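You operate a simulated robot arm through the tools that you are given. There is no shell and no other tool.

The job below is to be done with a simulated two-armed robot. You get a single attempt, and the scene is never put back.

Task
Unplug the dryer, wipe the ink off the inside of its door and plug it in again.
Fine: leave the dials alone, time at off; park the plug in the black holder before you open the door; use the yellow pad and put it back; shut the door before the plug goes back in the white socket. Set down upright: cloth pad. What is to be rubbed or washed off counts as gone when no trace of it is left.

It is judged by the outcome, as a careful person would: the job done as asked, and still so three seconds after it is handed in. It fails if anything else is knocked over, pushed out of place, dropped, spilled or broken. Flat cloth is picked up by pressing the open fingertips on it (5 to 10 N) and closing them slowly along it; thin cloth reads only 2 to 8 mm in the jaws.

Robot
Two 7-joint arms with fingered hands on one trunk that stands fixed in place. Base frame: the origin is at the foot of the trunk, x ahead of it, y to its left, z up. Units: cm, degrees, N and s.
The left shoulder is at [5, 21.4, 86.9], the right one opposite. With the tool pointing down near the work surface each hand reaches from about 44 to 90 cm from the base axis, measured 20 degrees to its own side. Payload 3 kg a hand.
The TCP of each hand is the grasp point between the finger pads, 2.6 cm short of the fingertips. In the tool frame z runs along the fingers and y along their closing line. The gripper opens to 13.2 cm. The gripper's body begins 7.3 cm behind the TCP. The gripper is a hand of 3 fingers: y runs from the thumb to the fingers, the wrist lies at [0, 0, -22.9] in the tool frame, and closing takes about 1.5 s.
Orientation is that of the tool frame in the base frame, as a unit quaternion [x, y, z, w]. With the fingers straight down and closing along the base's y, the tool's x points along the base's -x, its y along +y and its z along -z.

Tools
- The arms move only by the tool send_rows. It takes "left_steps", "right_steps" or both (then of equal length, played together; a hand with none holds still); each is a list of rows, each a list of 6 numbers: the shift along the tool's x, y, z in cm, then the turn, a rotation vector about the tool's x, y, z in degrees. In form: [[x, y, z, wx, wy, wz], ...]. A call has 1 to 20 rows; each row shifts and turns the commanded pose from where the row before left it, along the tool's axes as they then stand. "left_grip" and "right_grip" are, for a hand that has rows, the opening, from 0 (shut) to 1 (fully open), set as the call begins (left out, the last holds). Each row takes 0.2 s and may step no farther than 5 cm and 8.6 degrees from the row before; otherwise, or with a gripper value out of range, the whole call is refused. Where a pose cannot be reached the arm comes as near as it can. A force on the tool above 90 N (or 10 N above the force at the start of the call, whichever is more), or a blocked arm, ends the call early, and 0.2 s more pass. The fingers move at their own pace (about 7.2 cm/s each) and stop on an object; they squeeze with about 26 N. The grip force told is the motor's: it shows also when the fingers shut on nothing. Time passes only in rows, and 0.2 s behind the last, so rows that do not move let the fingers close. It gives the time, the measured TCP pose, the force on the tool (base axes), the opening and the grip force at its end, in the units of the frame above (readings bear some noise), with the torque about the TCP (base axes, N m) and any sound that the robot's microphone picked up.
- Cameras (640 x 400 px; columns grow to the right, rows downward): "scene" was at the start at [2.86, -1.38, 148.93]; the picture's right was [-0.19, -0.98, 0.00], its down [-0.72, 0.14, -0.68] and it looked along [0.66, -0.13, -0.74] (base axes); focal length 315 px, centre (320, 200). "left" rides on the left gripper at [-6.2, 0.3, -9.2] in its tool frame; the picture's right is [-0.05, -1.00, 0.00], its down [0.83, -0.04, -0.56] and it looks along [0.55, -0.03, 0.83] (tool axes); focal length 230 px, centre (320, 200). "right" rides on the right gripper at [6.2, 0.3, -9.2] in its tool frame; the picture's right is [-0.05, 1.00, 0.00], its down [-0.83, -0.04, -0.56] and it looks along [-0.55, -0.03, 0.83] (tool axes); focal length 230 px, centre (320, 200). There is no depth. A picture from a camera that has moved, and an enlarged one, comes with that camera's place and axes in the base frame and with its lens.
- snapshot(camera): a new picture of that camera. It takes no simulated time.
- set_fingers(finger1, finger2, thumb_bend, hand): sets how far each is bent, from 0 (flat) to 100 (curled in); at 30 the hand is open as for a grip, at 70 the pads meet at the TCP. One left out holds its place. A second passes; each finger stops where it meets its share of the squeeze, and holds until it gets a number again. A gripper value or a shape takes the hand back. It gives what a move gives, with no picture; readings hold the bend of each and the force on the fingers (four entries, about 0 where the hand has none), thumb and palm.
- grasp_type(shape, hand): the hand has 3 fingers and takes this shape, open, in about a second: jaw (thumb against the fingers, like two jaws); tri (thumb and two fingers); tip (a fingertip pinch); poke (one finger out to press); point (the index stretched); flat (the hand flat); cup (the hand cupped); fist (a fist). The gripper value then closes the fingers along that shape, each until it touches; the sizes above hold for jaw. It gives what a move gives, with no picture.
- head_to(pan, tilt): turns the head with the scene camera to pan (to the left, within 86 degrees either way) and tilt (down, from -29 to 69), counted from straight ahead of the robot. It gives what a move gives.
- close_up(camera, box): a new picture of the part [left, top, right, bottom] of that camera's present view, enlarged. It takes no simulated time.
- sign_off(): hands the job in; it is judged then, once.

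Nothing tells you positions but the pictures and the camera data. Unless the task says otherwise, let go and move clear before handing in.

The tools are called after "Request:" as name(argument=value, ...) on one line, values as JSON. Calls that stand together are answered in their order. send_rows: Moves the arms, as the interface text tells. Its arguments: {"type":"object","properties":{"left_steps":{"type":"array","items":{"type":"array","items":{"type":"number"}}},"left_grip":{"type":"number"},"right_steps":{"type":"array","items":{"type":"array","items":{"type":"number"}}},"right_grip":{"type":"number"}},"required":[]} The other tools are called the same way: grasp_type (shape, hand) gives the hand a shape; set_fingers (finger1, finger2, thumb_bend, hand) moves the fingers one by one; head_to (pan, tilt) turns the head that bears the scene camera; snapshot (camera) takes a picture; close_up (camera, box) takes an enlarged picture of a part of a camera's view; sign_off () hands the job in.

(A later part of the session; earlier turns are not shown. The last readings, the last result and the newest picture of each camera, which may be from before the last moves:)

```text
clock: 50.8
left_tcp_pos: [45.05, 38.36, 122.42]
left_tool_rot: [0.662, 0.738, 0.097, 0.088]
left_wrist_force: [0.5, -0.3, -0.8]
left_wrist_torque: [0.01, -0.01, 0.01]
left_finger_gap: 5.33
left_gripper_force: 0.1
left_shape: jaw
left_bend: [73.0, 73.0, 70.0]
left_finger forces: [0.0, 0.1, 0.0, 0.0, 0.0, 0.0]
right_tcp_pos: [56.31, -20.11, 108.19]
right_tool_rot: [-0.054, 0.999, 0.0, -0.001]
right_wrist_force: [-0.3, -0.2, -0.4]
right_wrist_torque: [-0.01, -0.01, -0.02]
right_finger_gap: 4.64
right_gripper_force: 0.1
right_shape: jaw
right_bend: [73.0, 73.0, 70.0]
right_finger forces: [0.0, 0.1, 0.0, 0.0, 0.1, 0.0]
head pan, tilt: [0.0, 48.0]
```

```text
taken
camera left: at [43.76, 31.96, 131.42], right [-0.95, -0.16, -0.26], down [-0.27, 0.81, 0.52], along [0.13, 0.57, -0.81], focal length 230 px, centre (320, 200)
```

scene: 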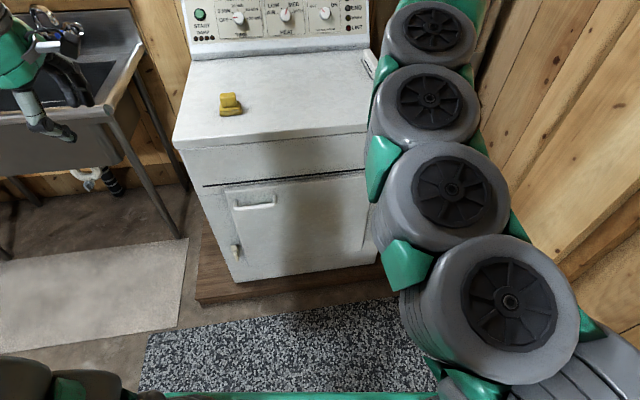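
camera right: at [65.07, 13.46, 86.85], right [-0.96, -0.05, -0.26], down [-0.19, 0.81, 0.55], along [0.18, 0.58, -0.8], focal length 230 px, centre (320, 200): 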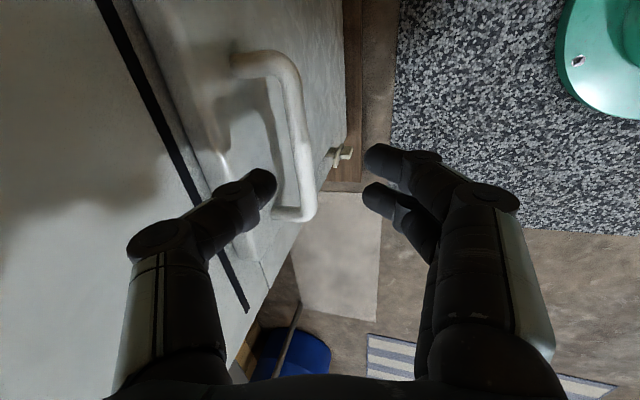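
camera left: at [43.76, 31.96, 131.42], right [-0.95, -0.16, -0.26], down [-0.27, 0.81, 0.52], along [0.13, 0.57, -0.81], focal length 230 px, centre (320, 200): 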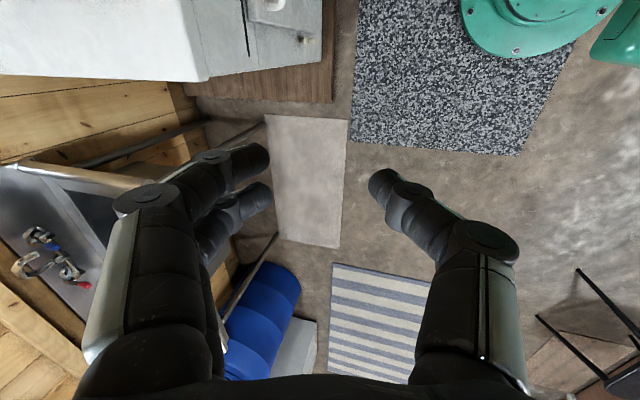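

Request:
send_rows(left_steps=[[-1.6, 0.6, 4.0, 0, 0, 0], [-1.6, 0.6, 4.0, 0, 0, 0], [-1.6, 0.6, 4.0, 0, 0, 0], [-1.6, 0.6, 4.0, 0, 0, 0], [-1.6, 0.6, 4.0, 0, 0, 0], [-1.6, 0.6, 4.0, 0, 0, 0], [-1.6, 0.6, 4.0, 0, 0, 0], [-1.6, 0.6, 4.0, 0, 0, 0], [-1.6, 0.6, 4.0, 0, 0, 0], [-1.6, 0.6, 4.0, 0, 0, 0], [-1.6, 0.6, 4.0, 0, 0, 0]])

Request:
snapshot(camera="scene")

Request:
snapshot(camera="left")

```text
clock: 53.2
left_tcp_pos: [64.53, 22.97, 81.36]
left_tool_rot: [0.662, 0.738, 0.097, 0.088]
left_wrist_force: [-0.6, 0.3, -1.0]
left_wrist_torque: [0.0, -0.04, 0.02]
left_finger_gap: 5.3
left_gripper_force: 0.0
left_shape: jaw
left_bend: [73.0, 73.0, 70.0]
left_finger forces: [0.0, 0.0, 0.1, 0.0, 0.1, 0.0]
right_tcp_pos: [56.24, -20.24, 108.0]
right_tool_rot: [-0.054, 0.999, 0.0, 0.0]
right_wrist_force: [-0.4, -0.2, -0.2]
right_wrist_torque: [-0.01, 0.03, -0.01]
right_finger_gap: 4.64
right_gripper_force: 0.1
right_shape: jaw
right_bend: [73.0, 73.0, 70.0]
right_finger forces: [0.1, 0.1, 0.0, 0.0, 0.1, 0.1]
head pan, tilt: [0.0, 48.0]
```

```text
taken
```

scene: 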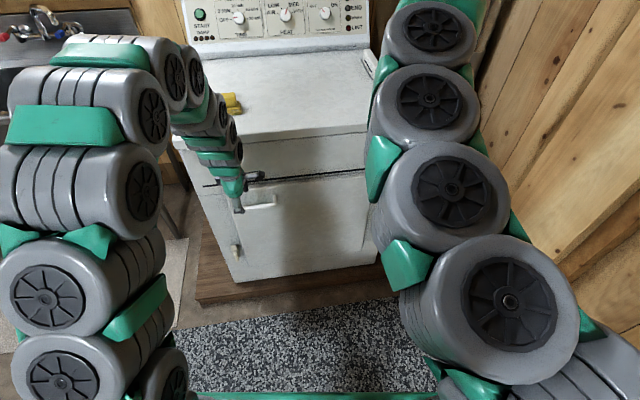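

```text
taken
camera left: at [63.27, 16.61, 90.51], right [-0.95, -0.16, -0.26], down [-0.28, 0.81, 0.52], along [0.13, 0.57, -0.81], focal length 230 px, centre (320, 200)
```

left: 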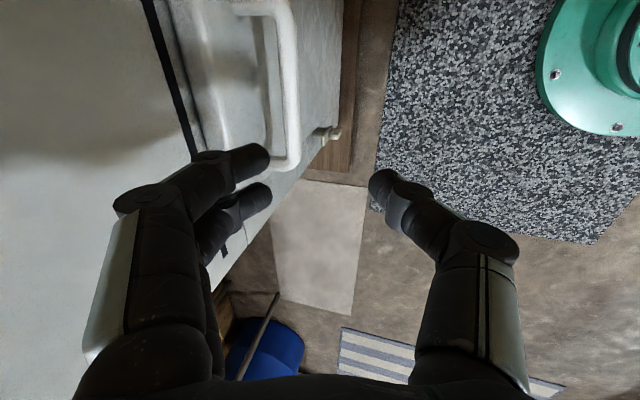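

Request:
send_rows(left_steps=[[-1, 1.5, 2, 0, 0, 0], [-1, 1.4, 3, 0, 0, 0], [0, 0, 2, 0, 0, 0], [0, 0, 0, 0, 0, 0]], left_grip=0.3)

Request:
snapshot(camera="left")

Request:
close_up(camera="scene", box=[206, 150, 306, 230])

```text
clock: 54.2
left_tcp_pos: [69.4, 21.58, 75.57]
left_tool_rot: [0.662, 0.738, 0.097, 0.087]
left_wrist_force: [0.9, -0.3, -0.6]
left_wrist_torque: [-0.01, 0.0, -0.01]
left_finger_gap: 3.97
left_gripper_force: 0.0
left_shape: jaw
left_bend: [73.0, 73.0, 70.0]
left_finger forces: [0.1, 0.0, 0.1, 0.1, 0.1, 0.0]
right_tcp_pos: [56.31, -20.07, 108.12]
right_tool_rot: [-0.054, 0.999, 0.0, -0.001]
right_wrist_force: [0.6, 1.1, 0.1]
right_wrist_torque: [0.0, -0.01, 0.01]
right_finger_gap: 4.62
right_gripper_force: 0.1
right_shape: jaw
right_bend: [73.0, 73.0, 70.0]
right_finger forces: [0.0, 0.0, 0.0, 0.0, 0.0, 0.0]
head pan, tilt: [0.0, 48.0]
```

```text
taken
camera left: at [67.97, 15.17, 84.65], right [-0.95, -0.16, -0.26], down [-0.27, 0.81, 0.53], along [0.13, 0.57, -0.81], focal length 230 px, centre (320, 200)
```

left: 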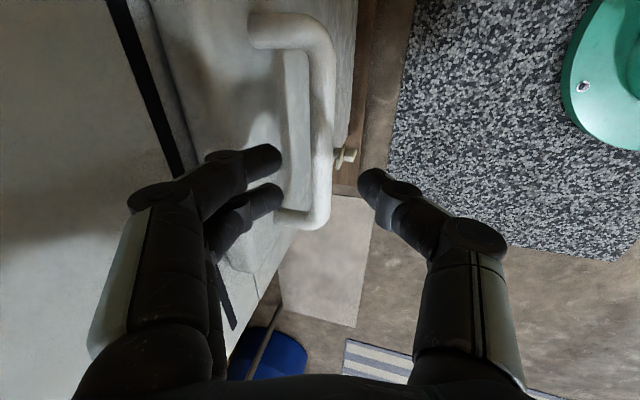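

```text
5.00 times, centred on (256, 190) of scene
camera zoom: at [2.95, 0.12, 148.85], right [0.0, -1.0, 0.0], down [-0.74, 0.0, -0.67], along [0.67, 0.0, -0.74], focal length 1576 px, centre (640, 250)
```

zoom: 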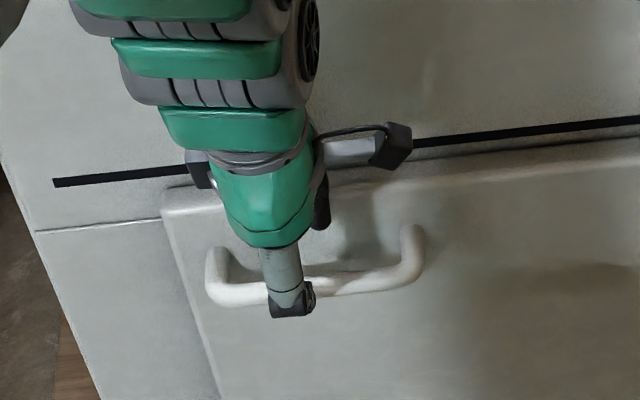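

Request:
send_rows(left_steps=[[0, -0.1, 2, 0, 0, 0], [0, 0, 2, 0, 0, 0], [0, 0, 1.7, 0, 0, 0], [0, 0, 0, 0, 0, 0]])

Request:
snapshot(camera="left")

Request:
close_up(camera="scene", box=[206, 150, 306, 230])

```text
clock: 55.0
left_tcp_pos: [69.94, 21.49, 70.63]
left_tool_rot: [0.663, 0.739, 0.091, 0.081]
left_wrist_force: [-45.6, -4.1, 24.2]
left_wrist_torque: [0.24, -2.94, 0.09]
left_finger_gap: 3.41
left_gripper_force: 0.1
left_shape: jaw
left_bend: [74.0, 73.0, 70.0]
left_finger forces: [24.5, 25.5, 0.0, 0.0, 0.0, 0.0]
right_tcp_pos: [56.35, -20.26, 108.08]
right_tool_rot: [-0.055, 0.998, 0.0, 0.0]
right_wrist_force: [-0.3, -0.8, -0.1]
right_wrist_torque: [0.01, 0.02, 0.01]
right_finger_gap: 4.64
right_gripper_force: 0.1
right_shape: jaw
right_bend: [73.0, 73.0, 70.0]
right_finger forces: [0.0, 0.0, 0.1, 0.1, 0.0, 0.0]
head pan, tilt: [0.0, 48.0]
stopped in row 3 (left hand): the force on the tool passed its limit at 108 N (the readings are from after the stop); the commanded pose is now the measured one
```

```text
taken
camera left: at [68.71, 15.12, 79.66], right [-0.96, -0.16, -0.24], down [-0.27, 0.81, 0.53], along [0.11, 0.57, -0.81], focal length 230 px, centre (320, 200)
```

left: 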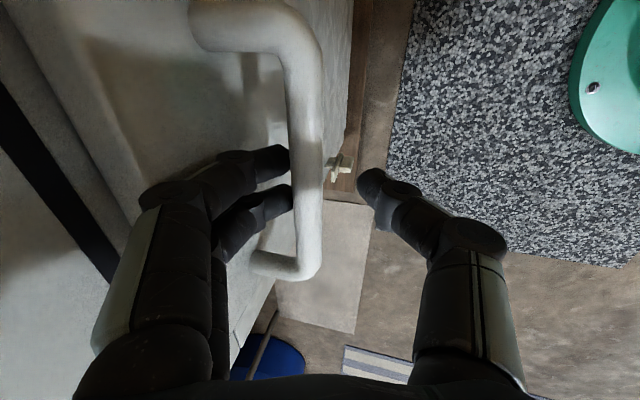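

```text
5.00 times, centred on (256, 190) of scene
camera zoom: at [2.86, 0.11, 148.86], right [0.0, -1.0, 0.0], down [-0.74, 0.0, -0.67], along [0.67, 0.0, -0.74], focal length 1576 px, centre (640, 250)
```

zoom: 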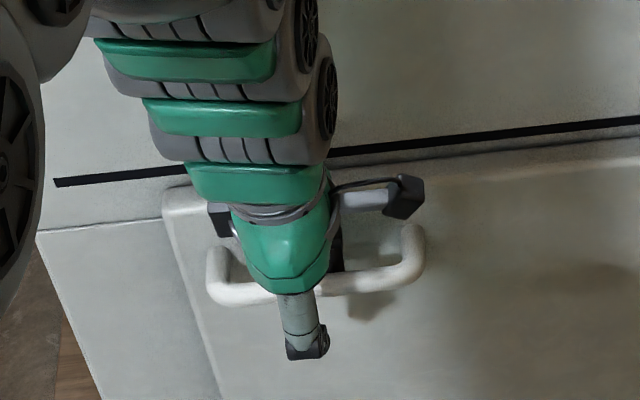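

Request:
send_rows(left_steps=[[0, -0.3, -0.6, 0, 0, 0], [0, 0, -0.3, 0, 0, 0], [0, 0, 0, 0, 0, 0]])

Request:
close_up(camera="left", box=[200, 80, 440, 300])

```text
clock: 55.8
left_tcp_pos: [69.76, 21.45, 71.34]
left_tool_rot: [0.662, 0.739, 0.094, 0.084]
left_wrist_force: [-3.2, -0.9, 0.2]
left_wrist_torque: [0.05, -0.06, -0.04]
left_finger_gap: 3.84
left_gripper_force: 0.0
left_shape: jaw
left_bend: [74.0, 74.0, 70.0]
left_finger forces: [0.5, 2.6, 0.1, 0.0, 0.0, 0.0]
right_tcp_pos: [56.36, -20.1, 108.07]
right_tool_rot: [-0.054, 0.999, 0.001, 0.001]
right_wrist_force: [-0.1, 0.5, -0.2]
right_wrist_torque: [0.04, -0.01, -0.01]
right_finger_gap: 4.59
right_gripper_force: 0.1
right_shape: jaw
right_bend: [73.0, 73.0, 70.0]
right_finger forces: [0.0, 0.1, 0.0, 0.1, 0.0, 0.0]
head pan, tilt: [0.0, 48.0]
```

```text
1.82 times, centred on (320, 190) of left
camera zoom: at [68.49, 15.05, 80.54], right [-0.96, -0.16, -0.25], down [-0.27, 0.81, 0.53], along [0.12, 0.57, -0.81], focal length 418 px, centre (320, 218)
```

zoom: 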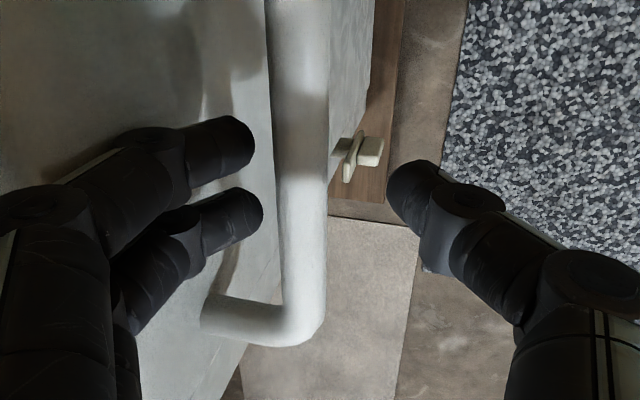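

Request:
send_rows(left_steps=[[0, 0, 0, 0, 0, 0], [0, 0, 0, 0, 0, 0], [0, 0, 0, 0, 0, 0], [0, 0, 0, 0, 0, 0], [0, 0, 0, 0, 0, 0]], left_grip=0.0)

Request:
close_up(camera="left", box=[200, 80, 440, 300])

```text
clock: 57.0
left_tcp_pos: [69.72, 21.39, 71.37]
left_tool_rot: [0.663, 0.738, 0.094, 0.084]
left_wrist_force: [0.8, 0.0, -4.2]
left_wrist_torque: [0.01, 0.04, 0.05]
left_finger_gap: 1.19
left_gripper_force: 25.7
left_shape: jaw
left_bend: [73.0, 74.0, 70.0]
left_finger forces: [12.4, 9.5, 0.0, 0.0, 23.6, 0.0]
right_tcp_pos: [56.35, -20.17, 107.91]
right_tool_rot: [-0.054, 0.999, 0.0, -0.001]
right_wrist_force: [-0.1, -0.3, 0.8]
right_wrist_torque: [-0.02, 0.01, 0.02]
right_finger_gap: 4.62
right_gripper_force: 0.1
right_shape: jaw
right_bend: [73.0, 73.0, 70.0]
right_finger forces: [0.0, 0.0, 0.1, 0.0, 0.1, 0.0]
head pan, tilt: [0.0, 48.0]
```

```text
1.82 times, centred on (320, 190) of left
camera zoom: at [68.45, 15.08, 80.49], right [-0.96, -0.16, -0.25], down [-0.27, 0.81, 0.53], along [0.12, 0.57, -0.81], focal length 418 px, centre (320, 218)
```

zoom: 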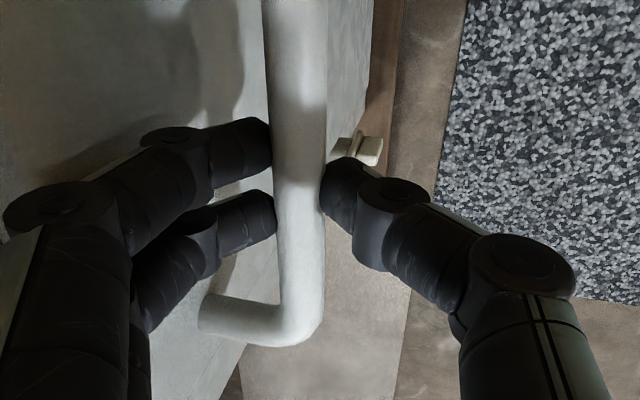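

The bar is gripped. I'll pull the door open along its hinge arc, turning the hand with it, starting with a small step.

Request:
send_rows(left_steps=[[-0.4, -1.73, -0.45, 0, 0.62, -2.42], [-0.4, -1.73, -0.45, 0, 0.62, -2.42]])

Request:
snapshot(camera="scene")

```text
clock: 57.6
left_tcp_pos: [66.21, 20.2, 71.35]
left_tool_rot: [0.63, 0.766, 0.099, 0.079]
left_wrist_force: [2.3, -2.3, 5.2]
left_wrist_torque: [-0.03, -0.14, 0.03]
left_finger_gap: 1.17
left_gripper_force: 26.1
left_shape: jaw
left_bend: [73.0, 74.0, 70.0]
left_finger forces: [14.3, 11.6, 0.1, 0.0, 24.1, 0.0]
right_tcp_pos: [56.31, -20.28, 108.07]
right_tool_rot: [-0.053, 0.999, 0.0, -0.001]
right_wrist_force: [0.6, 1.2, 0.0]
right_wrist_torque: [0.01, 0.01, 0.01]
right_finger_gap: 4.65
right_gripper_force: 0.1
right_shape: jaw
right_bend: [73.0, 73.0, 70.0]
right_finger forces: [0.1, 0.0, 0.0, 0.0, 0.0, 0.1]
head pan, tilt: [0.0, 48.0]
```

```text
taken
```

scene: 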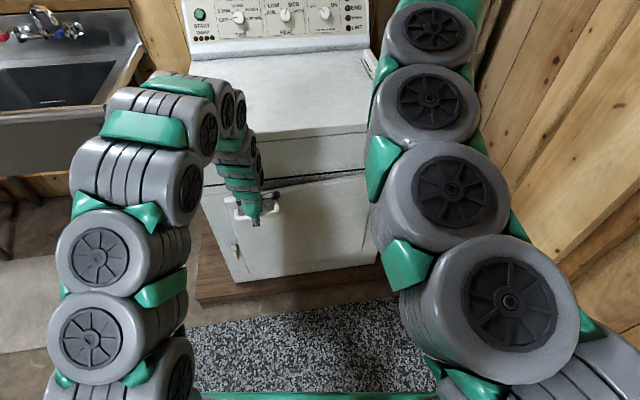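

Low force, and the door is following. I'll continue the arc.

Request:
send_rows(left_steps=[[-0.8, -3.47, -0.9, 0, 1.25, -4.84], [-0.8, -3.47, -0.9, 0, 1.25, -4.84], [-0.8, -3.47, -0.9, 0, 1.25, -4.84], [-0.8, -3.47, -0.9, 0, 1.25, -4.84]])

Request:
snapshot(camera="scene")

Request:
snapshot(camera="left")

```text
clock: 58.6
left_tcp_pos: [53.66, 12.54, 71.65]
left_tool_rot: [0.487, 0.864, 0.111, 0.063]
left_wrist_force: [17.1, -19.4, -17.1]
left_wrist_torque: [-0.37, -0.12, -0.24]
left_finger_gap: 1.04
left_gripper_force: 26.1
left_shape: jaw
left_bend: [72.0, 74.0, 70.0]
left_finger forces: [11.3, 9.0, 0.0, 0.1, 19.6, 0.0]
right_tcp_pos: [56.31, -20.28, 108.01]
right_tool_rot: [-0.054, 0.999, 0.0, 0.0]
right_wrist_force: [-0.5, -0.2, 0.2]
right_wrist_torque: [-0.02, -0.01, 0.01]
right_finger_gap: 4.63
right_gripper_force: 0.0
right_shape: jaw
right_bend: [73.0, 73.0, 70.0]
right_finger forces: [0.0, 0.1, 0.0, 0.0, 0.1, 0.1]
head pan, tilt: [0.0, 48.0]
```

```text
taken
```

scene: 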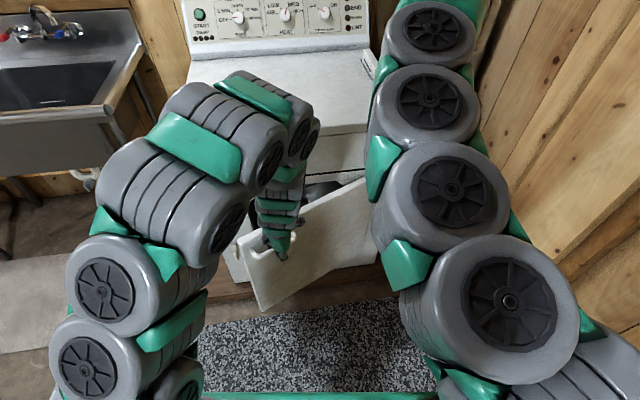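

```text
taken
camera left: at [55.13, 6.09, 80.68], right [-0.8, -0.55, -0.25], down [-0.59, 0.62, 0.53], along [-0.13, 0.57, -0.81], focal length 230 px, centre (320, 200)
```

left: 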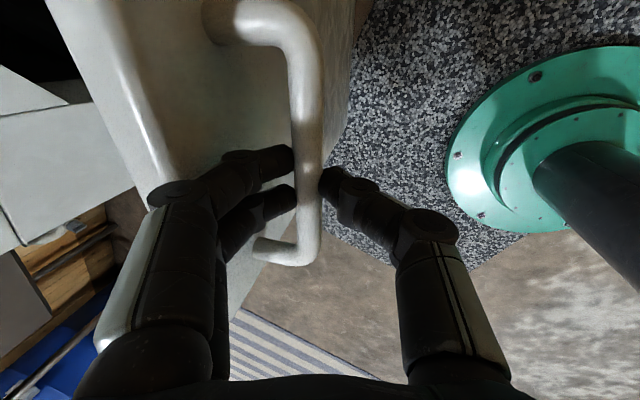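

Request:
send_rows(left_steps=[[-1.2, -3.42, -0.85, 0, 1.25, -4.84], [-0.87, -3.47, -0.91, 0, 1.25, -4.84], [-0.87, -3.47, -0.91, 0, 1.25, -4.84], [-0.87, -3.47, -0.91, 0, 1.25, -4.84], [-0.87, -3.47, -0.91, 0, 1.25, -4.84]])

Request:
snapshot(camera="scene")

Request:
snapshot(camera="left")

```text
clock: 59.7
left_tcp_pos: [46.17, 4.23, 71.2]
left_tool_rot: [0.173, 0.984, 0.046, 0.012]
left_wrist_force: [8.7, -8.0, -3.0]
left_wrist_torque: [1.16, -1.15, -0.68]
left_finger_gap: 1.02
left_gripper_force: 26.2
left_shape: jaw
left_bend: [70.0, 72.0, 71.0]
left_finger forces: [52.6, 21.0, 0.1, 0.0, 20.0, 0.0]
right_tcp_pos: [56.38, -20.46, 107.93]
right_tool_rot: [-0.053, 0.999, 0.001, -0.002]
right_wrist_force: [0.7, 0.0, -0.2]
right_wrist_torque: [-0.04, 0.01, 0.01]
right_finger_gap: 4.6
right_gripper_force: 0.0
right_shape: jaw
right_bend: [73.0, 73.0, 70.0]
right_finger forces: [0.0, 0.1, 0.0, 0.0, 0.1, 0.0]
head pan, tilt: [0.0, 48.0]
stopped in row 5 (left hand): the arm was blocked; the commanded pose is now the measured one
```

```text
taken
```

scene: 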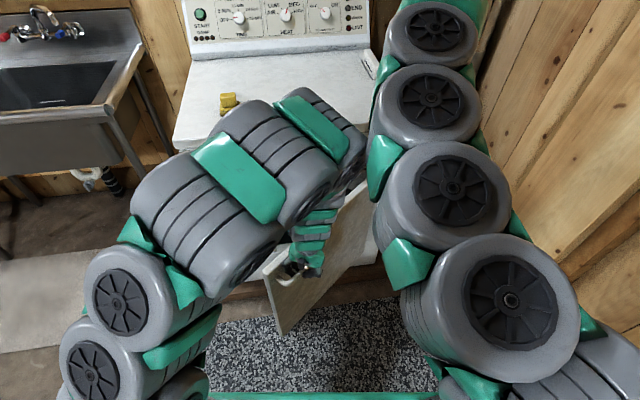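

```text
taken
camera left: at [51.78, 1.55, 80.45], right [-0.29, -0.95, -0.09], down [-0.82, 0.2, 0.54], along [-0.5, 0.24, -0.83], focal length 230 px, centre (320, 200)
```

left: 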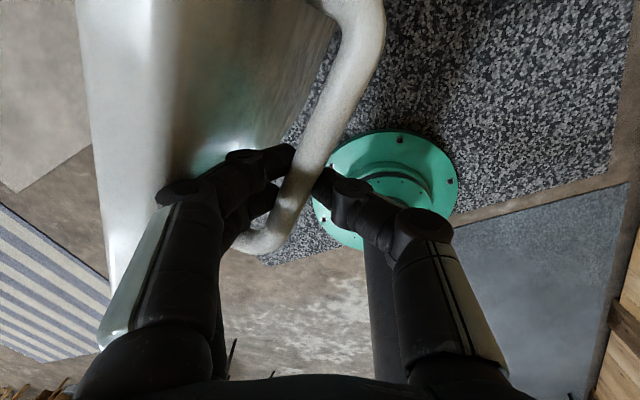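

The arm got blocked with the door about 45° open. I'll release the handle, lift the left hand, and let the right hand grip the door's top edge to swing it further.

Request:
send_rows(left_steps=[[0, 0, 0, 0, 0, 0], [0, 0, 0, 0, 0, 0], [0, 0, 0, 0, 0, 0], [0, 0, 0, 0, 0, 0]], left_grip=0.3)

Request:
snapshot(camera="left")

```text
clock: 60.7
left_tcp_pos: [46.07, 4.13, 71.14]
left_tool_rot: [0.172, 0.984, 0.047, 0.01]
left_wrist_force: [7.5, -6.8, -4.8]
left_wrist_torque: [0.1, -0.28, -0.34]
left_finger_gap: 3.93
left_gripper_force: 0.0
left_shape: jaw
left_bend: [72.0, 72.0, 70.0]
left_finger forces: [15.3, 6.3, 0.0, 0.1, 0.0, 0.0]
right_tcp_pos: [56.34, -20.39, 107.94]
right_tool_rot: [-0.052, 0.999, 0.0, -0.003]
right_wrist_force: [-0.5, -0.7, 0.7]
right_wrist_torque: [0.03, 0.01, -0.03]
right_finger_gap: 4.66
right_gripper_force: 0.0
right_shape: jaw
right_bend: [73.0, 73.0, 70.0]
right_finger forces: [0.0, 0.1, 0.0, 0.0, 0.1, 0.0]
head pan, tilt: [0.0, 48.0]
```

```text
taken
camera left: at [51.69, 1.56, 80.42], right [-0.29, -0.95, -0.1], down [-0.82, 0.2, 0.54], along [-0.5, 0.24, -0.83], focal length 230 px, centre (320, 200)
```

left: 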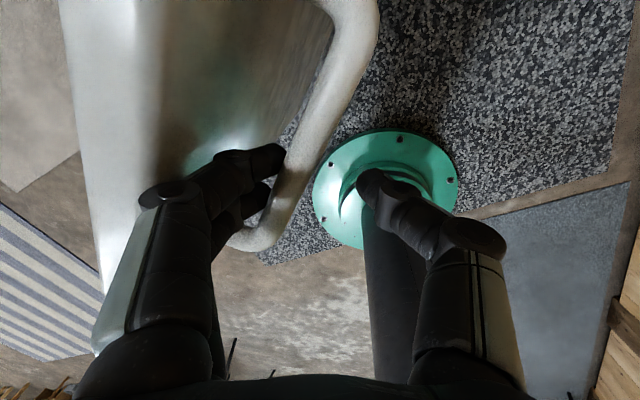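

Request:
send_rows(left_steps=[[0, 0, -1.5, 0, 0, 0], [0, 0, -3, 0, 0, 0], [0, 0, -4, 0, 0, 0], [0, 0, -4, 0, 0, 0], [0, 2, -4, 0, 0, 0], [0, 3, -4, 0, 0, 0], [0, 4, -3, 0, 0, 0], [0, 4, -3, 0, 0, 0], [0, 4.5, -2, 0, 0, 0], [0, 4.5, -2, 0, 0, 0], [0, 4.5, -2, 0, 0, 0], [0, 4.5, -2, 0, 0, 0]])

Request:
snapshot(camera="scene")

Request:
snapshot(camera="right")

Request:
snapshot(camera="left")

```text
clock: 63.3
left_tcp_pos: [55.45, 30.02, 108.53]
left_tool_rot: [0.176, 0.983, 0.048, 0.012]
left_wrist_force: [0.2, 0.5, 0.4]
left_wrist_torque: [0.0, -0.02, 0.04]
left_finger_gap: 3.96
left_gripper_force: 0.1
left_shape: jaw
left_bend: [73.0, 73.0, 70.0]
left_finger forces: [0.0, 0.0, 0.0, 0.1, 0.0, 0.1]
right_tcp_pos: [56.28, -20.43, 108.01]
right_tool_rot: [-0.052, 0.999, 0.0, -0.002]
right_wrist_force: [-0.5, 0.1, 0.1]
right_wrist_torque: [0.02, 0.0, 0.02]
right_finger_gap: 4.61
right_gripper_force: 0.0
right_shape: jaw
right_bend: [73.0, 73.0, 70.0]
right_finger forces: [0.0, 0.1, 0.0, 0.1, 0.0, 0.0]
head pan, tilt: [0.0, 48.0]
```

```text
taken
```

scene: 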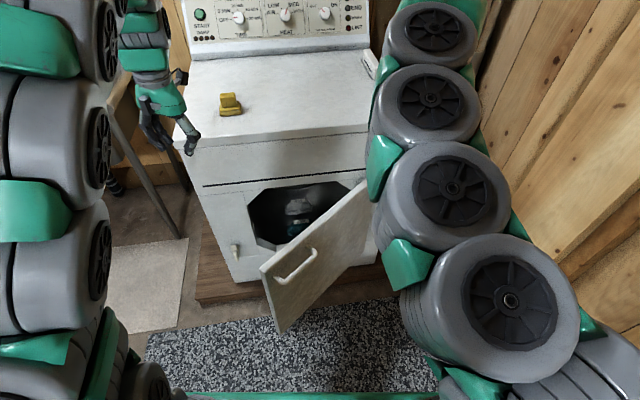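

```text
taken
camera right: at [50.11, -20.78, 117.2], right [-0.05, 1.0, 0.0], down [0.83, 0.04, 0.55], along [0.55, 0.03, -0.83], focal length 230 px, centre (320, 200)
```

right: 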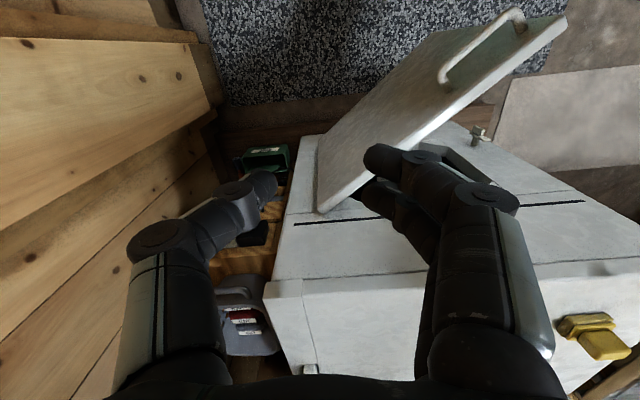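

```text
taken
camera left: at [61.19, 27.32, 117.84], right [-0.3, -0.95, -0.1], down [-0.82, 0.2, 0.54], along [-0.5, 0.24, -0.83], focal length 230 px, centre (320, 200)
```

left: 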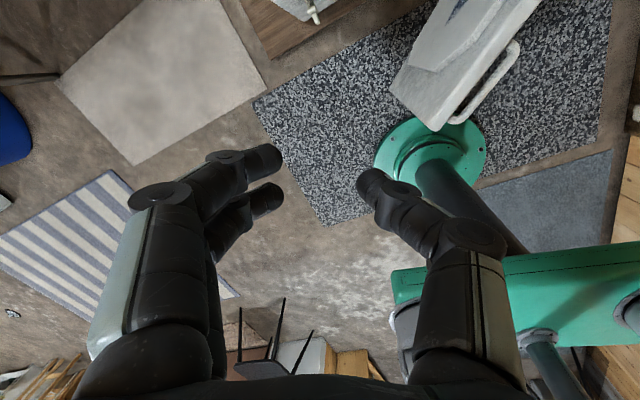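

Request:
send_rows(right_steps=[[0, 0, 0, 0, 0, 7.7], [0, 0, 0, 0, 0, 7.7], [0, 0, 0, 0, 0, 7.7], [0, 0, 0, 0, 0, 7.7], [0, 0, 0, 0, 0, 7.7], [0, 0, 0, 0, 0, 7.7], [3.1, 2.8, 1.2, 0, 0, 0], [3.1, 2.8, 1.2, 0, 0, 0], [3.1, 2.8, 1.2, 0, 0, 0], [3.1, 2.8, 1.2, 0, 0, 0], [3.1, 2.8, 1.2, 0, 0, 0], [3.1, 2.8, 1.2, 0, 0, 0]], right_grip=0.75)

Request:
snapshot(camera="scene")

Request:
snapshot(camera="right")

```text
clock: 65.9
left_tcp_pos: [55.51, 29.99, 108.47]
left_tool_rot: [0.175, 0.983, 0.047, 0.011]
left_wrist_force: [0.3, 0.3, 0.3]
left_wrist_torque: [-0.01, -0.01, 0.03]
left_finger_gap: 3.95
left_gripper_force: 0.1
left_shape: jaw
left_bend: [73.0, 73.0, 70.0]
left_finger forces: [0.0, 0.1, 0.0, 0.0, 0.0, 0.0]
right_tcp_pos: [52.85, 4.77, 100.86]
right_tool_rot: [0.343, 0.939, -0.001, -0.003]
right_wrist_force: [0.4, 0.0, -0.3]
right_wrist_torque: [0.01, -0.01, 0.0]
right_finger_gap: 9.87
right_gripper_force: 0.2
right_shape: jaw
right_bend: [64.0, 64.0, 60.0]
right_finger forces: [0.0, 0.0, 0.0, 0.0, 0.1, 0.0]
head pan, tilt: [0.0, 48.0]
```

```text
taken
```

scene: 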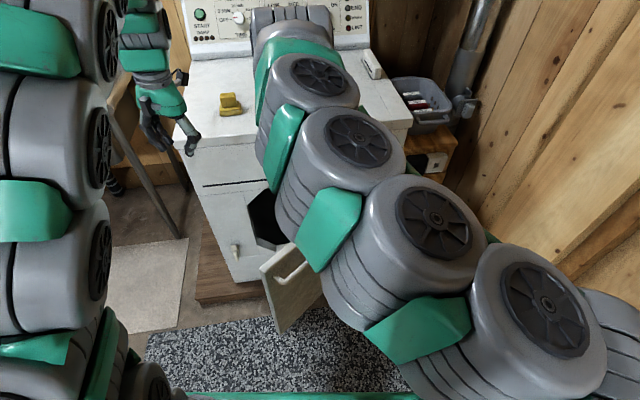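

```text
taken
camera right: at [48.32, 8.92, 110.09], right [0.68, 0.73, 0.0], down [0.61, -0.57, 0.55], along [0.4, -0.38, -0.83], focal length 230 px, centre (320, 200)
```

right: 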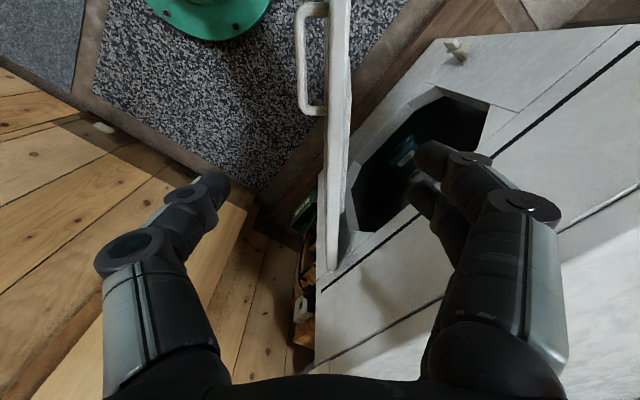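

Request:
send_rows(right_steps=[[-1.5, 1.15, 4, 0, 0, 0], [-1.5, 1.15, 4, 0, 0, 0], [0, 0, 4.5, 0, 0, 0], [0, 0, 4.5, 0, 0, 0], [0, 0, 3, 0, 0, 0]], right_grip=0.65)

Request:
snapshot(camera="right")

Request:
snapshot(camera="left")

```text
clock: 67.1
left_tcp_pos: [55.52, 30.0, 108.52]
left_tool_rot: [0.175, 0.983, 0.048, 0.011]
left_wrist_force: [-0.1, 0.2, -0.4]
left_wrist_torque: [0.02, 0.02, -0.04]
left_finger_gap: 3.96
left_gripper_force: 0.1
left_shape: jaw
left_bend: [73.0, 73.0, 70.0]
left_finger forces: [0.0, 0.1, 0.0, 0.0, 0.0, 0.0]
right_tcp_pos: [56.53, 4.19, 80.66]
right_tool_rot: [0.343, 0.939, 0.0, -0.002]
right_wrist_force: [0.4, -0.3, -0.6]
right_wrist_torque: [0.01, 0.02, 0.01]
right_finger_gap: 8.63
right_gripper_force: 0.1
right_shape: jaw
right_bend: [70.0, 70.0, 68.0]
right_finger forces: [0.0, 0.0, 0.0, 0.0, 0.1, 0.0]
head pan, tilt: [0.0, 48.0]
```

```text
taken
camera right: at [51.98, 8.3, 89.87], right [0.68, 0.73, 0.0], down [0.61, -0.57, 0.55], along [0.4, -0.38, -0.83], focal length 230 px, centre (320, 200)
```

right: 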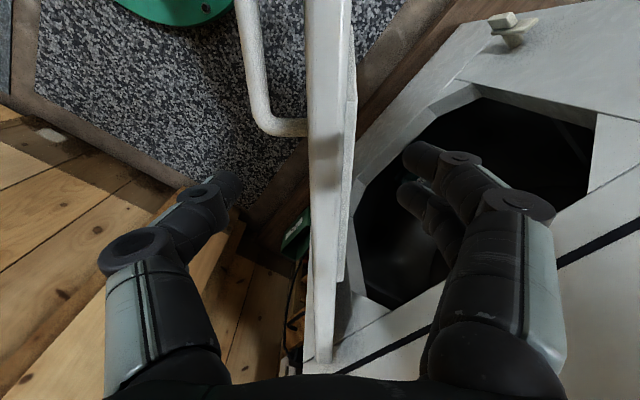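

```text
taken
camera left: at [61.15, 27.3, 117.73], right [-0.29, -0.95, -0.1], down [-0.82, 0.2, 0.54], along [-0.5, 0.24, -0.83], focal length 230 px, centre (320, 200)
```

left: 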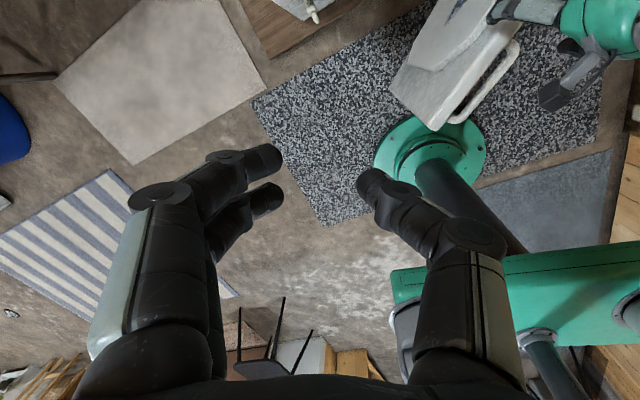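

Request:
send_rows(right_steps=[[0, 0.5, 2.5, 0, 0, 0], [0, 0, 2, 0, 0, 0], [0, 0, 0.8, 0, 0, 0]])

Request:
snapshot(camera="right")

```text
clock: 67.9
left_tcp_pos: [55.58, 29.93, 108.45]
left_tool_rot: [0.175, 0.983, 0.047, 0.011]
left_wrist_force: [0.7, 0.7, -0.3]
left_wrist_torque: [0.01, 0.01, 0.0]
left_finger_gap: 3.98
left_gripper_force: 0.1
left_shape: jaw
left_bend: [73.0, 73.0, 70.0]
left_finger forces: [0.1, 0.0, 0.1, 0.1, 0.1, 0.0]
right_tcp_pos: [56.8, 4.73, 75.45]
right_tool_rot: [0.343, 0.939, 0.0, -0.002]
right_wrist_force: [0.7, 0.7, 0.4]
right_wrist_torque: [-0.04, -0.02, -0.01]
right_finger_gap: 8.62
right_gripper_force: 0.1
right_shape: jaw
right_bend: [70.0, 70.0, 68.0]
right_finger forces: [0.0, 0.0, 0.0, 0.0, 0.0, 0.0]
head pan, tilt: [0.0, 48.0]
```

```text
taken
camera right: at [52.34, 8.87, 84.64], right [0.68, 0.73, 0.0], down [0.61, -0.57, 0.55], along [0.4, -0.38, -0.83], focal length 230 px, centre (320, 200)
```

right: 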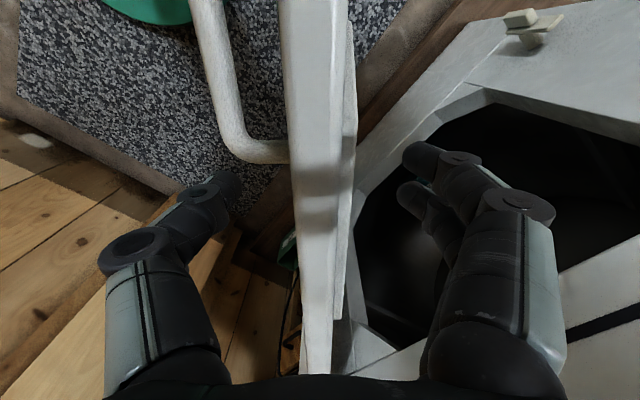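

Request:
send_rows(right_steps=[[0, 0, 0, 0, 0, 0], [0, 0, 0, 0, 0, 0], [0, 0, 0, 0, 0, 0], [0, 0, 0, 0, 0, 0], [0, 0, 0, 0, 0, 0], [0, 0, 0, 0, 0, 0]], right_grip=0.0)

Request:
snapshot(camera="right")

```text
clock: 69.3
left_tcp_pos: [55.51, 30.04, 108.46]
left_tool_rot: [0.175, 0.983, 0.048, 0.012]
left_wrist_force: [-0.2, 0.3, 0.3]
left_wrist_torque: [0.0, 0.01, 0.03]
left_finger_gap: 3.93
left_gripper_force: 0.1
left_shape: jaw
left_bend: [73.0, 73.0, 70.0]
left_finger forces: [0.0, 0.1, 0.1, 0.0, 0.0, 0.1]
right_tcp_pos: [56.84, 4.76, 75.4]
right_tool_rot: [0.344, 0.939, 0.0, -0.002]
right_wrist_force: [0.8, -0.1, -4.6]
right_wrist_torque: [0.02, -0.02, 0.0]
right_finger_gap: 2.06
right_gripper_force: 25.4
right_shape: jaw
right_bend: [72.0, 72.0, 70.0]
right_finger forces: [11.6, 11.5, 0.0, 0.0, 23.2, 0.1]
head pan, tilt: [0.0, 48.0]
```

```text
taken
camera right: at [52.35, 8.86, 84.68], right [0.68, 0.73, 0.0], down [0.61, -0.57, 0.55], along [0.4, -0.38, -0.83], focal length 230 px, centre (320, 200)
```

right: 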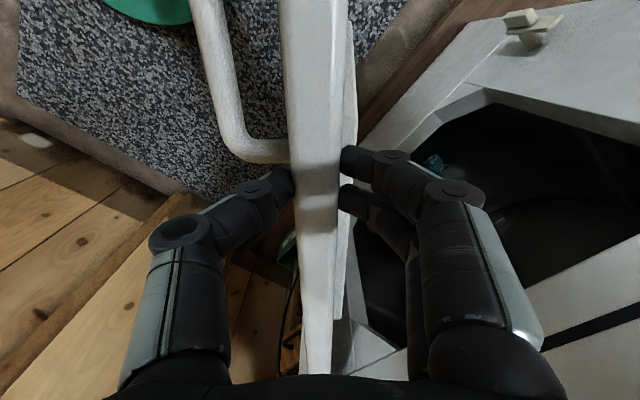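

Request:
send_rows(right_steps=[[0, -1.48, 0, 0, 0, -2.5], [-0.04, -2.97, 0, 0, 0, -5], [-0.04, -2.97, 0, 0, 0, -5], [-0.04, -2.97, 0, 0, 0, -5]])

Request:
snapshot(camera="right")

```text
clock: 70.3
left_tcp_pos: [55.54, 29.95, 108.51]
left_tool_rot: [0.175, 0.983, 0.048, 0.011]
left_wrist_force: [0.2, 0.8, -0.3]
left_wrist_torque: [-0.01, -0.05, 0.02]
left_finger_gap: 3.94
left_gripper_force: 0.1
left_shape: jaw
left_bend: [73.0, 73.0, 70.0]
left_finger forces: [0.0, 0.0, 0.0, 0.0, 0.0, 0.1]
right_tcp_pos: [51.23, -4.01, 75.48]
right_tool_rot: [0.196, 0.981, 0.0, -0.003]
right_wrist_force: [-34.2, 15.6, -3.7]
right_wrist_torque: [0.32, 0.59, -0.14]
right_finger_gap: 2.02
right_gripper_force: 25.4
right_shape: jaw
right_bend: [72.0, 72.0, 70.0]
right_finger forces: [12.2, 11.6, 0.1, 0.1, 25.2, 0.0]
head pan, tilt: [0.0, 48.0]
```

```text
taken
camera right: at [45.66, -1.44, 84.75], right [0.43, 0.9, 0.0], down [0.75, -0.36, 0.55], along [0.49, -0.24, -0.84], focal length 230 px, centre (320, 200)
```

right: 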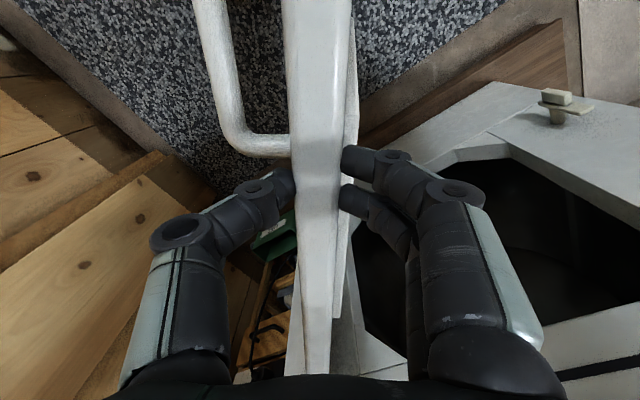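

Request:
send_rows(right_steps=[[0.4, -1.48, 0, 0, 0, -2.5], [0.15, -2.97, 0, 0, 0, -5], [0.1, -2.97, 0, 0, 0, -5], [0.1, -2.97, 0, 0, 0, -5]])

Request:
snapshot(camera="scene")

```text
clock: 71.3
left_tcp_pos: [55.53, 30.01, 108.52]
left_tool_rot: [0.175, 0.983, 0.048, 0.011]
left_wrist_force: [-0.7, 0.4, -0.1]
left_wrist_torque: [0.01, 0.03, 0.02]
left_finger_gap: 3.96
left_gripper_force: 0.1
left_shape: jaw
left_bend: [73.0, 73.0, 70.0]
left_finger forces: [0.1, 0.0, 0.0, 0.0, 0.1, 0.0]
right_tcp_pos: [47.78, -13.8, 75.65]
right_tool_rot: [0.045, 0.999, 0.0, -0.001]
right_wrist_force: [21.0, -5.1, -23.4]
right_wrist_torque: [0.02, -0.41, -0.02]
right_finger_gap: 1.78
right_gripper_force: 25.9
right_shape: jaw
right_bend: [71.0, 71.0, 70.0]
right_finger forces: [10.9, 10.0, 0.1, 0.1, 22.4, 0.0]
head pan, tilt: [0.0, 48.0]
```

```text
taken
```

scene: 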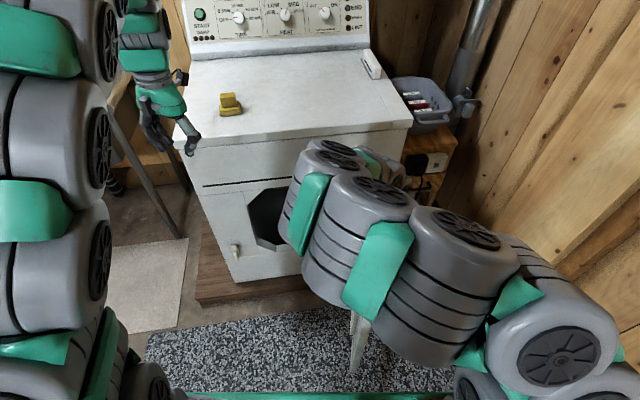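

Request:
send_rows(right_steps=[[-0.3, -1.48, 0.4, 0, 0, -2.5], [0, -2.97, 0.1, 0, 0, -5], [0.03, -2.97, 0, 0, 0, -5], [0.03, -2.97, 0, 0, 0, -5]])

Request:
snapshot(camera="scene")

Request:
snapshot(camera="right")

Request:
snapshot(camera="left")

```text
clock: 72.3
left_tcp_pos: [55.57, 29.97, 108.51]
left_tool_rot: [0.176, 0.983, 0.048, 0.011]
left_wrist_force: [-0.2, -0.3, -0.3]
left_wrist_torque: [0.01, 0.02, 0.01]
left_finger_gap: 3.96
left_gripper_force: 0.1
left_shape: jaw
left_bend: [73.0, 73.0, 70.0]
left_finger forces: [0.1, 0.1, 0.0, 0.0, 0.0, 0.1]
right_tcp_pos: [48.01, -24.12, 74.9]
right_tool_rot: [-0.108, 0.994, -0.001, -0.004]
right_wrist_force: [-34.7, -6.5, 43.6]
right_wrist_torque: [-0.06, 0.55, -0.21]
right_finger_gap: 2.62
right_gripper_force: 26.2
right_shape: jaw
right_bend: [74.0, 74.0, 73.0]
right_finger forces: [17.4, 16.3, 0.0, 0.1, 34.9, 0.0]
head pan, tilt: [0.0, 48.0]
```

```text
taken
```

scene: 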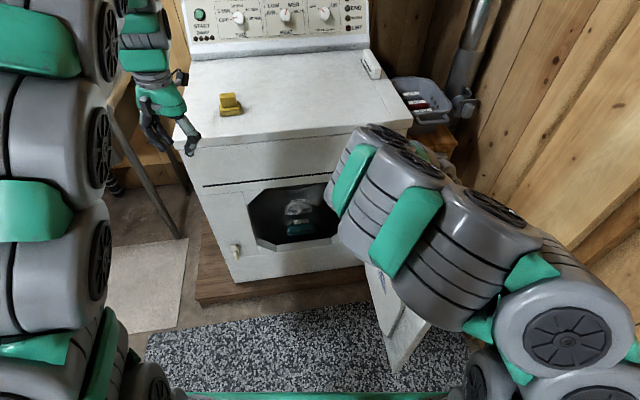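

```text
taken
camera right: at [41.9, -25.14, 84.26], right [-0.16, 0.99, 0.0], down [0.82, 0.14, 0.55], along [0.54, 0.09, -0.84], focal length 230 px, centre (320, 200)
```

right: 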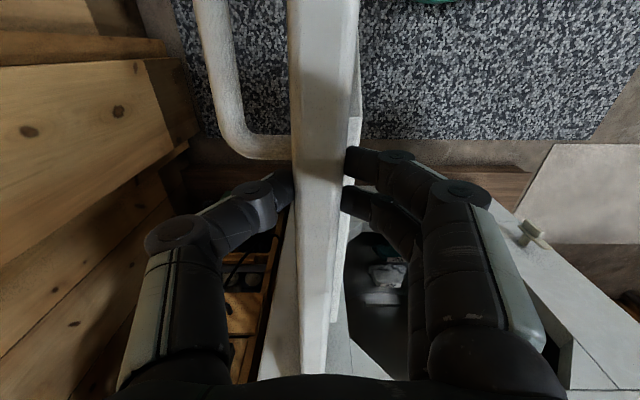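

```text
taken
camera left: at [61.1, 27.27, 117.76], right [-0.3, -0.95, -0.1], down [-0.82, 0.2, 0.54], along [-0.5, 0.24, -0.83], focal length 230 px, centre (320, 200)
```

left: 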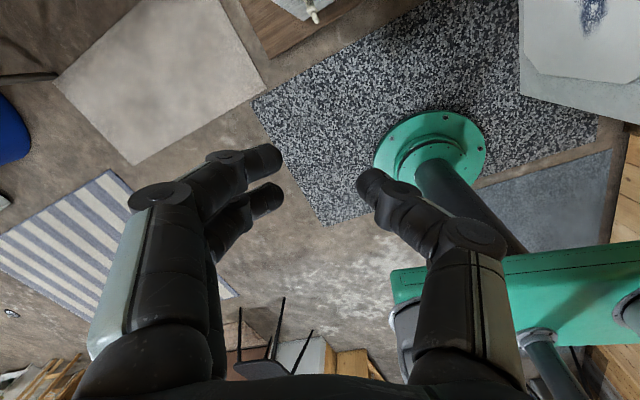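

The door is open about 93° and I can see blue ink on its inner panel. I'll ease the right hand's hold and turn the left hand to look at the ink.

Request:
send_rows(right_steps=[[0.3, 0, -0.4, 0, 0, 0], [0, 0, -0.2, 0, 0, 0], [0, 0, 0, 0, 0, 0], [0, 0, 0, 0, 0, 0]], left_steps=[[0, 0, 0, 0, 0, -8], [0, 0, 0, 0, 0, -8], [0, 0, 0, 0, 0, -8], [0, 0, 0, 0, 0, -8]])

Request:
send_rows(left_steps=[[0, 0, 0, 8.2, 0, 0], [0, 0, 0, 8.2, 0, 0], [0, 0, 0, 8.2, 0, 0], [0, 0, 0, 8.2, 0, 0], [0, 0, 0, 8.2, 0, 0], [0, 0, 0, 8.2, 0, 0], [0, 0, 0, 8.2, 0, 0], [0, 0, 0, 8.2, 0, 0]])

Request:
snapshot(camera="left")

Request:
snapshot(camera="scene")

```text
clock: 73.3
left_tcp_pos: [55.47, 29.97, 108.35]
left_tool_rot: [-0.104, 0.993, 0.042, 0.022]
left_wrist_force: [-0.5, -0.4, 0.3]
left_wrist_torque: [-0.02, -0.03, -0.03]
left_finger_gap: 3.96
left_gripper_force: 0.1
left_shape: jaw
left_bend: [73.0, 73.0, 70.0]
left_finger forces: [0.0, 0.0, 0.1, 0.0, 0.1, 0.1]
right_tcp_pos: [47.81, -23.95, 75.5]
right_tool_rot: [-0.107, 0.994, 0.001, -0.002]
right_wrist_force: [2.2, 1.0, -23.0]
right_wrist_torque: [0.08, -0.02, -0.11]
right_finger_gap: 1.92
right_gripper_force: 26.4
right_shape: jaw
right_bend: [72.0, 72.0, 70.0]
right_finger forces: [11.2, 10.4, 0.0, 0.0, 20.9, 0.1]
head pan, tilt: [0.0, 48.0]
```

```text
clock: 75.1
left_tcp_pos: [55.52, 30.02, 108.51]
left_tool_rot: [-0.073, 0.858, -0.503, 0.075]
left_wrist_force: [0.1, 0.1, -0.2]
left_wrist_torque: [-0.01, 0.0, -0.02]
left_finger_gap: 3.95
left_gripper_force: 0.1
left_shape: jaw
left_bend: [73.0, 73.0, 70.0]
left_finger forces: [0.0, 0.1, 0.0, 0.1, 0.0, 0.0]
right_tcp_pos: [47.74, -24.03, 75.62]
right_tool_rot: [-0.108, 0.994, 0.001, -0.002]
right_wrist_force: [8.7, 1.6, -21.2]
right_wrist_torque: [0.07, -0.11, -0.1]
right_finger_gap: 1.91
right_gripper_force: 25.6
right_shape: jaw
right_bend: [72.0, 72.0, 70.0]
right_finger forces: [11.3, 10.4, 0.0, 0.0, 21.4, 0.0]
head pan, tilt: [0.0, 48.0]
```

```text
taken
camera left: at [59.65, 39.21, 113.06], right [0.1, -0.47, 0.88], down [-0.92, 0.29, 0.26], along [-0.37, -0.83, -0.41], focal length 230 px, centre (320, 200)
```

left: 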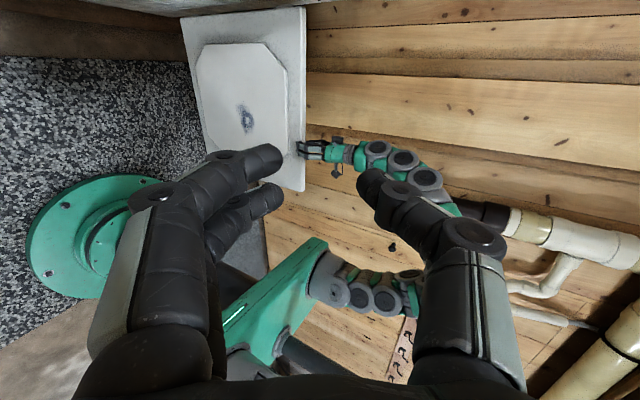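

```text
taken
```

scene: 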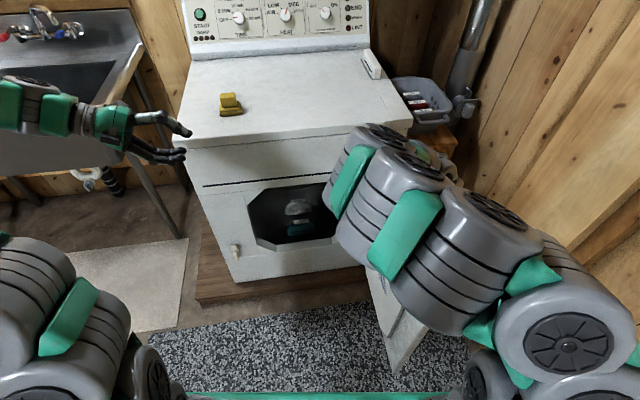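

Request:
close_up(camera="left", box=[180, 0, 310, 195])

Request:
close_up(camera="scene", box=[200, 80, 264, 125])

```text
2.05 times, centred on (245, 98) of left
camera zoom: at [59.65, 39.21, 113.06], right [0.1, -0.47, 0.88], down [-0.92, 0.29, 0.26], along [-0.37, -0.83, -0.41], focal length 472 px, centre (474, 410)
```

zoom: 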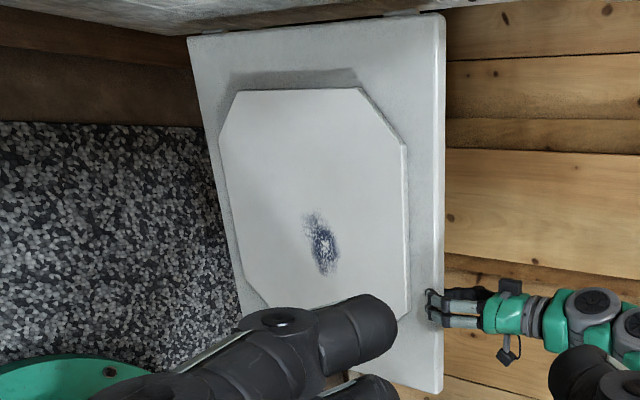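

```text
8.89 times, centred on (232, 102) of scene
camera zoom: at [2.98, 0.12, 148.85], right [0.0, -1.0, 0.0], down [-0.74, 0.0, -0.67], along [0.67, 0.0, -0.74], focal length 2802 px, centre (1102, 1067)
```

zoom: 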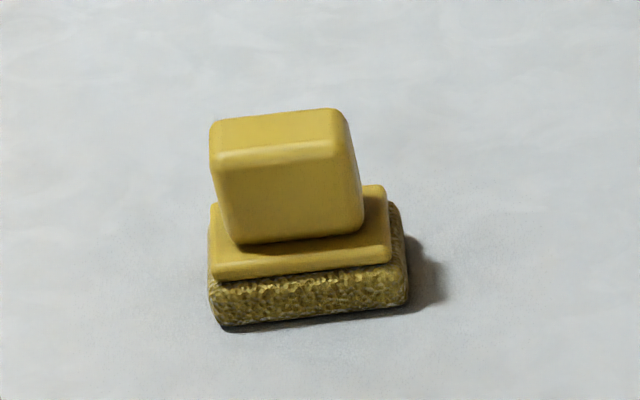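

The ink is a blue smear on the raised inner panel, around x 54, z 53. Now I'll bring the left hand back to pointing down (tilted forward) for picking up the yellow pad at roughly (88, 27.7).

Request:
send_rows(left_steps=[[0, 0, -1, -8.2, 0, 0], [0, 0, -1, -8.2, 0, 0], [0, 0, 0, -8.2, 0, 0], [0, 0, 0, -8.2, 0, 0], [0, 0, 0, -8.2, 0, 0], [0, 0, 0, -8.2, 0, 0], [0, 0, 0, -8.2, 0, 0], [0, 0, 0, -8.2, 0, 0], [0, 0, 0, -3, 0, 0], [0, 0, 0, 0, -7.5, 0], [0, 0, 0, 0, -7.5, 0], [0, 0, 0, 0, -7.5, 0], [0, 0, 0, 0, -7.5, 0]], left_grip=0.75)

Request:
snapshot(camera="left")

```text
clock: 77.9
left_tcp_pos: [55.11, 31.75, 109.54]
left_tool_rot: [-0.081, 0.953, 0.092, 0.277]
left_wrist_force: [0.1, -0.2, -0.5]
left_wrist_torque: [-0.01, 0.02, 0.04]
left_finger_gap: 9.87
left_gripper_force: 0.0
left_shape: jaw
left_bend: [64.0, 64.0, 60.0]
left_finger forces: [0.0, 0.1, 0.0, 0.0, 0.0, 0.0]
right_tcp_pos: [47.76, -24.03, 75.52]
right_tool_rot: [-0.107, 0.994, 0.0, -0.002]
right_wrist_force: [7.7, 1.1, -16.6]
right_wrist_torque: [0.07, -0.12, -0.02]
right_finger_gap: 1.91
right_gripper_force: 26.0
right_shape: jaw
right_bend: [72.0, 72.0, 70.0]
right_finger forces: [11.4, 10.6, 0.0, 0.0, 22.3, 0.0]
head pan, tilt: [0.0, 48.0]
```

```text
taken
camera left: at [55.42, 30.52, 120.58], right [0.25, -0.96, -0.1], down [-0.97, -0.25, 0.0], along [-0.03, 0.1, -0.99], focal length 230 px, centre (320, 200)
```

left: 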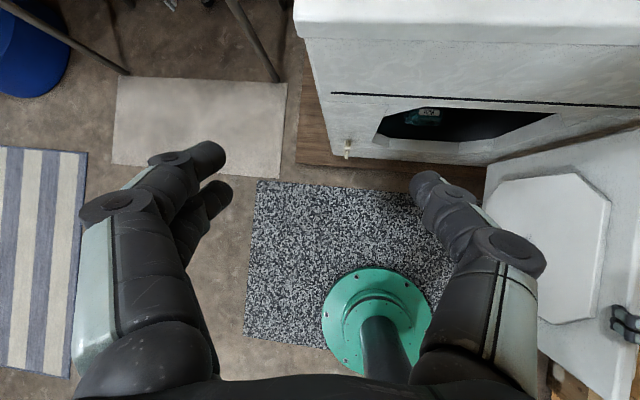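

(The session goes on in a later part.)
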